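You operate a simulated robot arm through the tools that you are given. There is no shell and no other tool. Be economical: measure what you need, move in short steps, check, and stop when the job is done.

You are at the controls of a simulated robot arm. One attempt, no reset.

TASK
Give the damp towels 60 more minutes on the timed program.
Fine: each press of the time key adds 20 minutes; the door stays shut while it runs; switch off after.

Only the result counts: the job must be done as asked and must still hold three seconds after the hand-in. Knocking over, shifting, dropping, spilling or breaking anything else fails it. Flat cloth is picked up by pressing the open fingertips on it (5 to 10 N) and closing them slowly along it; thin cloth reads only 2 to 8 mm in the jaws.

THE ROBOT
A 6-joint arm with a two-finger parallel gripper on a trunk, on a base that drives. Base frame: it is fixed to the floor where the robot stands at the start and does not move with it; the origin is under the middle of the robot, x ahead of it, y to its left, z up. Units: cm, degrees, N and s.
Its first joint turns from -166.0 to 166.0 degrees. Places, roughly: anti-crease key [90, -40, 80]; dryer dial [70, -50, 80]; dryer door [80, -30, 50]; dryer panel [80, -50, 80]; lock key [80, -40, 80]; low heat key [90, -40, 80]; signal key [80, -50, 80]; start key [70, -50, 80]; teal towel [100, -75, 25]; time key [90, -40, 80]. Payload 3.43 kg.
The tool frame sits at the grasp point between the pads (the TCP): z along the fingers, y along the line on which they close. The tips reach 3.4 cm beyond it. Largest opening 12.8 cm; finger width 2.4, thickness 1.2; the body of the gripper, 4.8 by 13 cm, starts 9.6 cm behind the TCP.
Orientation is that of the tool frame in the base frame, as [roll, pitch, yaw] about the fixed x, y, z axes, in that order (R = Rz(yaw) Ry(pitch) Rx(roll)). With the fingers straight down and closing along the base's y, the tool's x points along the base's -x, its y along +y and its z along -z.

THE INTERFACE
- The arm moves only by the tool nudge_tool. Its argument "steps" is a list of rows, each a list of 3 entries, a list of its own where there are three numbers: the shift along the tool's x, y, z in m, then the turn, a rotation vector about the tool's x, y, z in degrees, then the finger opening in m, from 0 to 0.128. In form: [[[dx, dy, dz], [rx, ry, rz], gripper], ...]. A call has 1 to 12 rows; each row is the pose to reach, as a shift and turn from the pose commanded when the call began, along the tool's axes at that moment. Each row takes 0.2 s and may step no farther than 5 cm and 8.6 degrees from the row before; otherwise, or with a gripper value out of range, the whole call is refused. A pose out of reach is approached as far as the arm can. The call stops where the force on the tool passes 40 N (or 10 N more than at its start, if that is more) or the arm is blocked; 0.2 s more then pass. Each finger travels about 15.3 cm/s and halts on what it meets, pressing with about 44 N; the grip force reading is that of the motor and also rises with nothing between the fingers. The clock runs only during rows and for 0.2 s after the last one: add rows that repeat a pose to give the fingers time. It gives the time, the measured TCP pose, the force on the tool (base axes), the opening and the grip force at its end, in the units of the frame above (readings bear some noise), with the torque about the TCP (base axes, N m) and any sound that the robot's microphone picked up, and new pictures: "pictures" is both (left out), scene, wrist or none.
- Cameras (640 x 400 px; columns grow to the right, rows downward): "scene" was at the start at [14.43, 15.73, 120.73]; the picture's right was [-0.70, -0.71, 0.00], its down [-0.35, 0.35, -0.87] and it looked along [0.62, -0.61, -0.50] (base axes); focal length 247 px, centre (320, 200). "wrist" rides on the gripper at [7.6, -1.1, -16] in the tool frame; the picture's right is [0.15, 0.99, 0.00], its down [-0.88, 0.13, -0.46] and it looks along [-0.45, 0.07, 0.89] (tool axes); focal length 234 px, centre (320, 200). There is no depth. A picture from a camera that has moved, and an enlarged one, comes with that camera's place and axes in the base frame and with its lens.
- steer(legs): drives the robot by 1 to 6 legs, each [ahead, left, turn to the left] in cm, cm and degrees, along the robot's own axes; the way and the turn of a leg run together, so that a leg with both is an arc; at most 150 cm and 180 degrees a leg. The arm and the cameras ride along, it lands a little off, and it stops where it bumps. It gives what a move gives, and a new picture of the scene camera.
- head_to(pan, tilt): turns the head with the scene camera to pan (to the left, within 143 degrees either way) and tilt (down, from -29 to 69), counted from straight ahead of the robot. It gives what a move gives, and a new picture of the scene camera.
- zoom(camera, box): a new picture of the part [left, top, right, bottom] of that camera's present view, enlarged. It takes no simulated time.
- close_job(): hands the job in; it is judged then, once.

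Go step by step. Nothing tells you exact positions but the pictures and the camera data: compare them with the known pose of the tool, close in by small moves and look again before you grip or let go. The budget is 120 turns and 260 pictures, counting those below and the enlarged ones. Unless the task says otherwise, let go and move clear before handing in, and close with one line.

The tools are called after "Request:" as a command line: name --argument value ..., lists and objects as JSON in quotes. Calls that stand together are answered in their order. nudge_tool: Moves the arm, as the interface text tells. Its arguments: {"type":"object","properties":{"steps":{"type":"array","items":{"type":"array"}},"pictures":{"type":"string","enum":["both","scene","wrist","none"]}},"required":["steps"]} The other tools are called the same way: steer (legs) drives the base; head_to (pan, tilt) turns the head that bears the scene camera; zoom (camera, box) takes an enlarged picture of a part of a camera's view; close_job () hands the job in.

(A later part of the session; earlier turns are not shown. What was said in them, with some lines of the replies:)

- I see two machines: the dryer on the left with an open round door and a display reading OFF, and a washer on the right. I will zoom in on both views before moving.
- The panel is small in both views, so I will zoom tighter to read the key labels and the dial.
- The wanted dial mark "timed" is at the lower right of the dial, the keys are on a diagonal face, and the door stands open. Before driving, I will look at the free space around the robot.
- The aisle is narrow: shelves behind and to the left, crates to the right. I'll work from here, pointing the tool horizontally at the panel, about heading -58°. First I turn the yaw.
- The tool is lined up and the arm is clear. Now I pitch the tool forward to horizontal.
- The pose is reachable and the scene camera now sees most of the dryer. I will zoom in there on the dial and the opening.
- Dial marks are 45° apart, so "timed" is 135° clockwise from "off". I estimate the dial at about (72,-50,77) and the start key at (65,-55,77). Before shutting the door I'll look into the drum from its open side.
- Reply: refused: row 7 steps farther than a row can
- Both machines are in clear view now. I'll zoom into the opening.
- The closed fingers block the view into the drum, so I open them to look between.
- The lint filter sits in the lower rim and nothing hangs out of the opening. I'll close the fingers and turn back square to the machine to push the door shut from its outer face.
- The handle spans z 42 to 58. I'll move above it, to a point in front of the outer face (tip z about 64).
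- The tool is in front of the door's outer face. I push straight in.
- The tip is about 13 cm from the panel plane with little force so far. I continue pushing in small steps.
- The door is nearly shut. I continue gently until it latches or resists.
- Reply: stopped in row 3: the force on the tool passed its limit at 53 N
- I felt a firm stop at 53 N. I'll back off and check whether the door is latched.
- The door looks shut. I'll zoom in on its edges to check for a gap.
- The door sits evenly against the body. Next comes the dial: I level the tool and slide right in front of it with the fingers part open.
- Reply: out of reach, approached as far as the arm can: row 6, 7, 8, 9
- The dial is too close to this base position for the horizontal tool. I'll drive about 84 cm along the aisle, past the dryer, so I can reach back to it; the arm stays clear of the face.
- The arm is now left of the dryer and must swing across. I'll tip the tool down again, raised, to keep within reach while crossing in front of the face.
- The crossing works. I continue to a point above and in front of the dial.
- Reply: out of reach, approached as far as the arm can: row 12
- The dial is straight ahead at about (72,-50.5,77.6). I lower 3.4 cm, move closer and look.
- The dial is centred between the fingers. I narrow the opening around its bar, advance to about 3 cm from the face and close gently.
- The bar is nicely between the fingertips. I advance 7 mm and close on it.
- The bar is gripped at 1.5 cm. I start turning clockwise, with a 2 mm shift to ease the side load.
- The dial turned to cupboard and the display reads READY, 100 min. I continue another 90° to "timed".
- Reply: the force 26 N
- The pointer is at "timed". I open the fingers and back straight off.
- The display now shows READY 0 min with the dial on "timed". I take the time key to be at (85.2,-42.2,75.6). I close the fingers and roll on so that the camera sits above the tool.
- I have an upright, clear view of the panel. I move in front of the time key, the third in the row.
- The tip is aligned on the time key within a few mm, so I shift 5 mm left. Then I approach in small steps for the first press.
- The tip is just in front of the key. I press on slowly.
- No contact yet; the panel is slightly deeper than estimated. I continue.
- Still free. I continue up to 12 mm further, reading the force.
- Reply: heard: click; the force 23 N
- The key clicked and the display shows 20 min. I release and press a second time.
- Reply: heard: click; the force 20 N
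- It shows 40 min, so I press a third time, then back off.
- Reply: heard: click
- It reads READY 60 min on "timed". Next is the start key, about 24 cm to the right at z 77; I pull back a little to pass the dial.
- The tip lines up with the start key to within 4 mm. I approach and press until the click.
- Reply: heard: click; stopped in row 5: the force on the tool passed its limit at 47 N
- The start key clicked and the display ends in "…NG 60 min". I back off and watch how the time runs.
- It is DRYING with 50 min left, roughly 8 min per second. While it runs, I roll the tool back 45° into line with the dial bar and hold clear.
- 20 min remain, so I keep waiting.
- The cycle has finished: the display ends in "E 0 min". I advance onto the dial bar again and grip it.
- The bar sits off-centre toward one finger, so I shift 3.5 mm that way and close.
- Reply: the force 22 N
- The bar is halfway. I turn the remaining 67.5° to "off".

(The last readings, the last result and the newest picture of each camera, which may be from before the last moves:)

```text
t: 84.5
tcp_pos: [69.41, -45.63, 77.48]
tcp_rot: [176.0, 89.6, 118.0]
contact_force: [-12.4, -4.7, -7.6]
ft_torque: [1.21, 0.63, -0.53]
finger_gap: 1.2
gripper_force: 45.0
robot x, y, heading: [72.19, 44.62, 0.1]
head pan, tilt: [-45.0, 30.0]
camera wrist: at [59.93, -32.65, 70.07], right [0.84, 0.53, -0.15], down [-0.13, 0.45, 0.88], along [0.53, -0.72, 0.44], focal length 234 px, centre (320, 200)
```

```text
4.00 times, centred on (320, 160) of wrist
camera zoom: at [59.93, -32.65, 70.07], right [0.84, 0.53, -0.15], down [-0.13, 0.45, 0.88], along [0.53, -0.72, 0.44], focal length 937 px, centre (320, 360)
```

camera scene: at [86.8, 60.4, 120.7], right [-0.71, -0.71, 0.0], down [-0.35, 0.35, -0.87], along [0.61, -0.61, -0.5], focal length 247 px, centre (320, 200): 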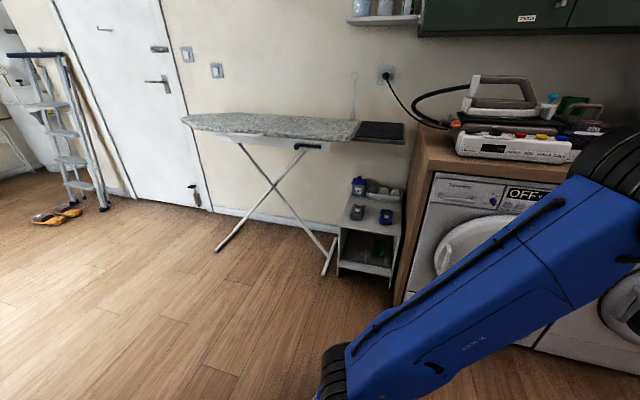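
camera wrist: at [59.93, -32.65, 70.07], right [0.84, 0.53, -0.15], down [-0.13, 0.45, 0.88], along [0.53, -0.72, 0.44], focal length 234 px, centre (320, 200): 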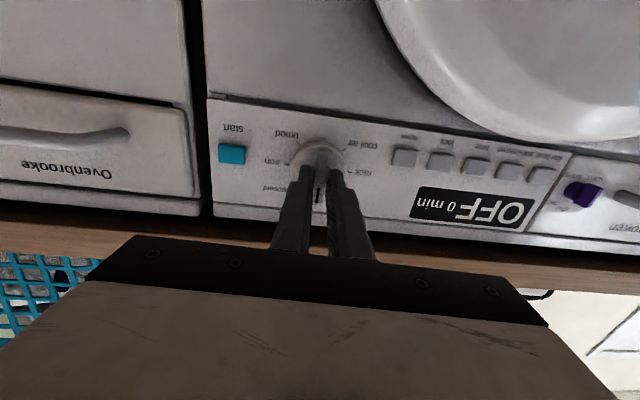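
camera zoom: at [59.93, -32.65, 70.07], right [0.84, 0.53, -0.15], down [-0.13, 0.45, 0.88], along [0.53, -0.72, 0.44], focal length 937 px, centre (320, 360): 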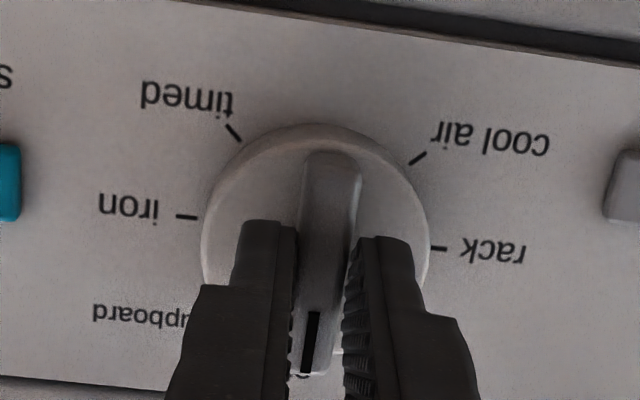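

The display reads OFF. I release and back clear, then check the final state.

Request:
nudge_tool --steps '[[[0, 0, 0], [0, 0, 0], 0.025], [[0, 0, 0], [0, 0, 0], 0.036], [[0, 0, -0.02], [0, 0, 0], 0.036], [[0, 0, -0.05], [0, 0, 0], 0.036], [[0, 0, -0.09], [0, 0, 0], 0.036], [[0, 0, -0.13], [0, 0, 0], 0.036]]' --pictures "both"

Request:
zoom --camera "wrist" --box '[230, 0, 640, 190]'

```text
t: 85.9
tcp_pos: [62.53, -34.61, 77.73]
tcp_rot: [161.3, 89.6, 103.4]
contact_force: [0.2, -1.0, 0.1]
ft_torque: [0.0, -0.01, 0.0]
finger_gap: 3.64
gripper_force: 0.1
robot x, y, heading: [72.31, 44.45, 0.1]
head pan, tilt: [-45.0, 30.0]
camera scene: at [86.77, 60.4, 120.71], right [-0.71, -0.71, 0.0], down [-0.35, 0.35, -0.87], along [0.61, -0.61, -0.5], focal length 247 px, centre (320, 200)
camera wrist: at [53.23, -21.69, 70.28], right [0.84, 0.53, -0.14], down [-0.13, 0.45, 0.88], along [0.53, -0.72, 0.45], focal length 234 px, centre (320, 200)
```

scene: 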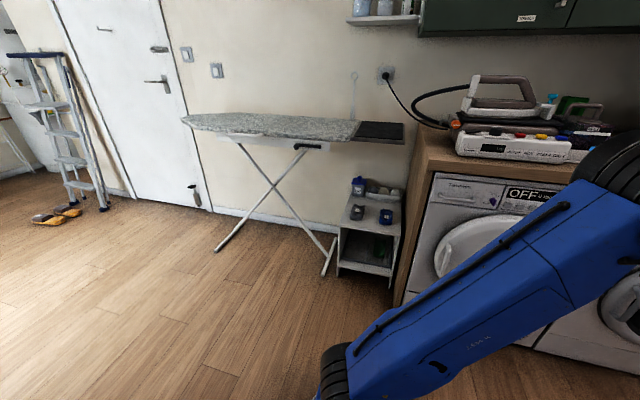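
wrist: 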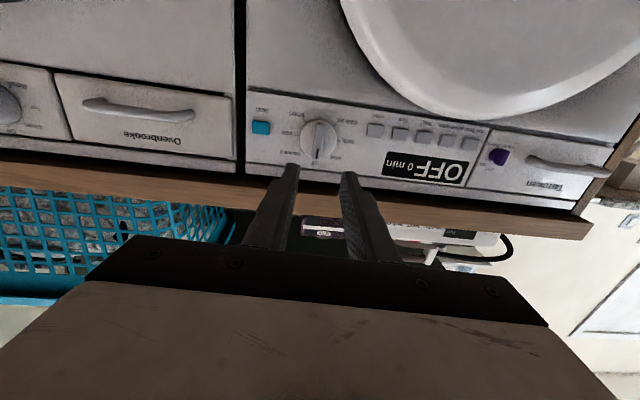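

```text
1.56 times, centred on (435, 95) of wrist
camera zoom: at [53.23, -21.69, 70.28], right [0.84, 0.53, -0.14], down [-0.13, 0.45, 0.88], along [0.53, -0.72, 0.45], focal length 366 px, centre (140, 364)
```

zoom: 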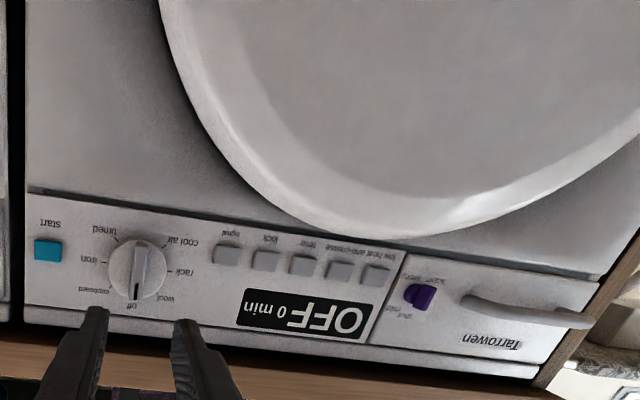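

The dial is back at "off", the display reads OFF, the door is shut and the tool is clear. I'm handing the job in.

Request:
close_job

```text
The job is handed in.
```

The towels got their 60 minutes on the timed program: I pressed the time key three times, kept the door shut while it ran, and switched the dryer off when it finished. The display reads OFF. I didn't see the teal towel itself: the drum was too dark to show it, but its listed position is inside the drum.
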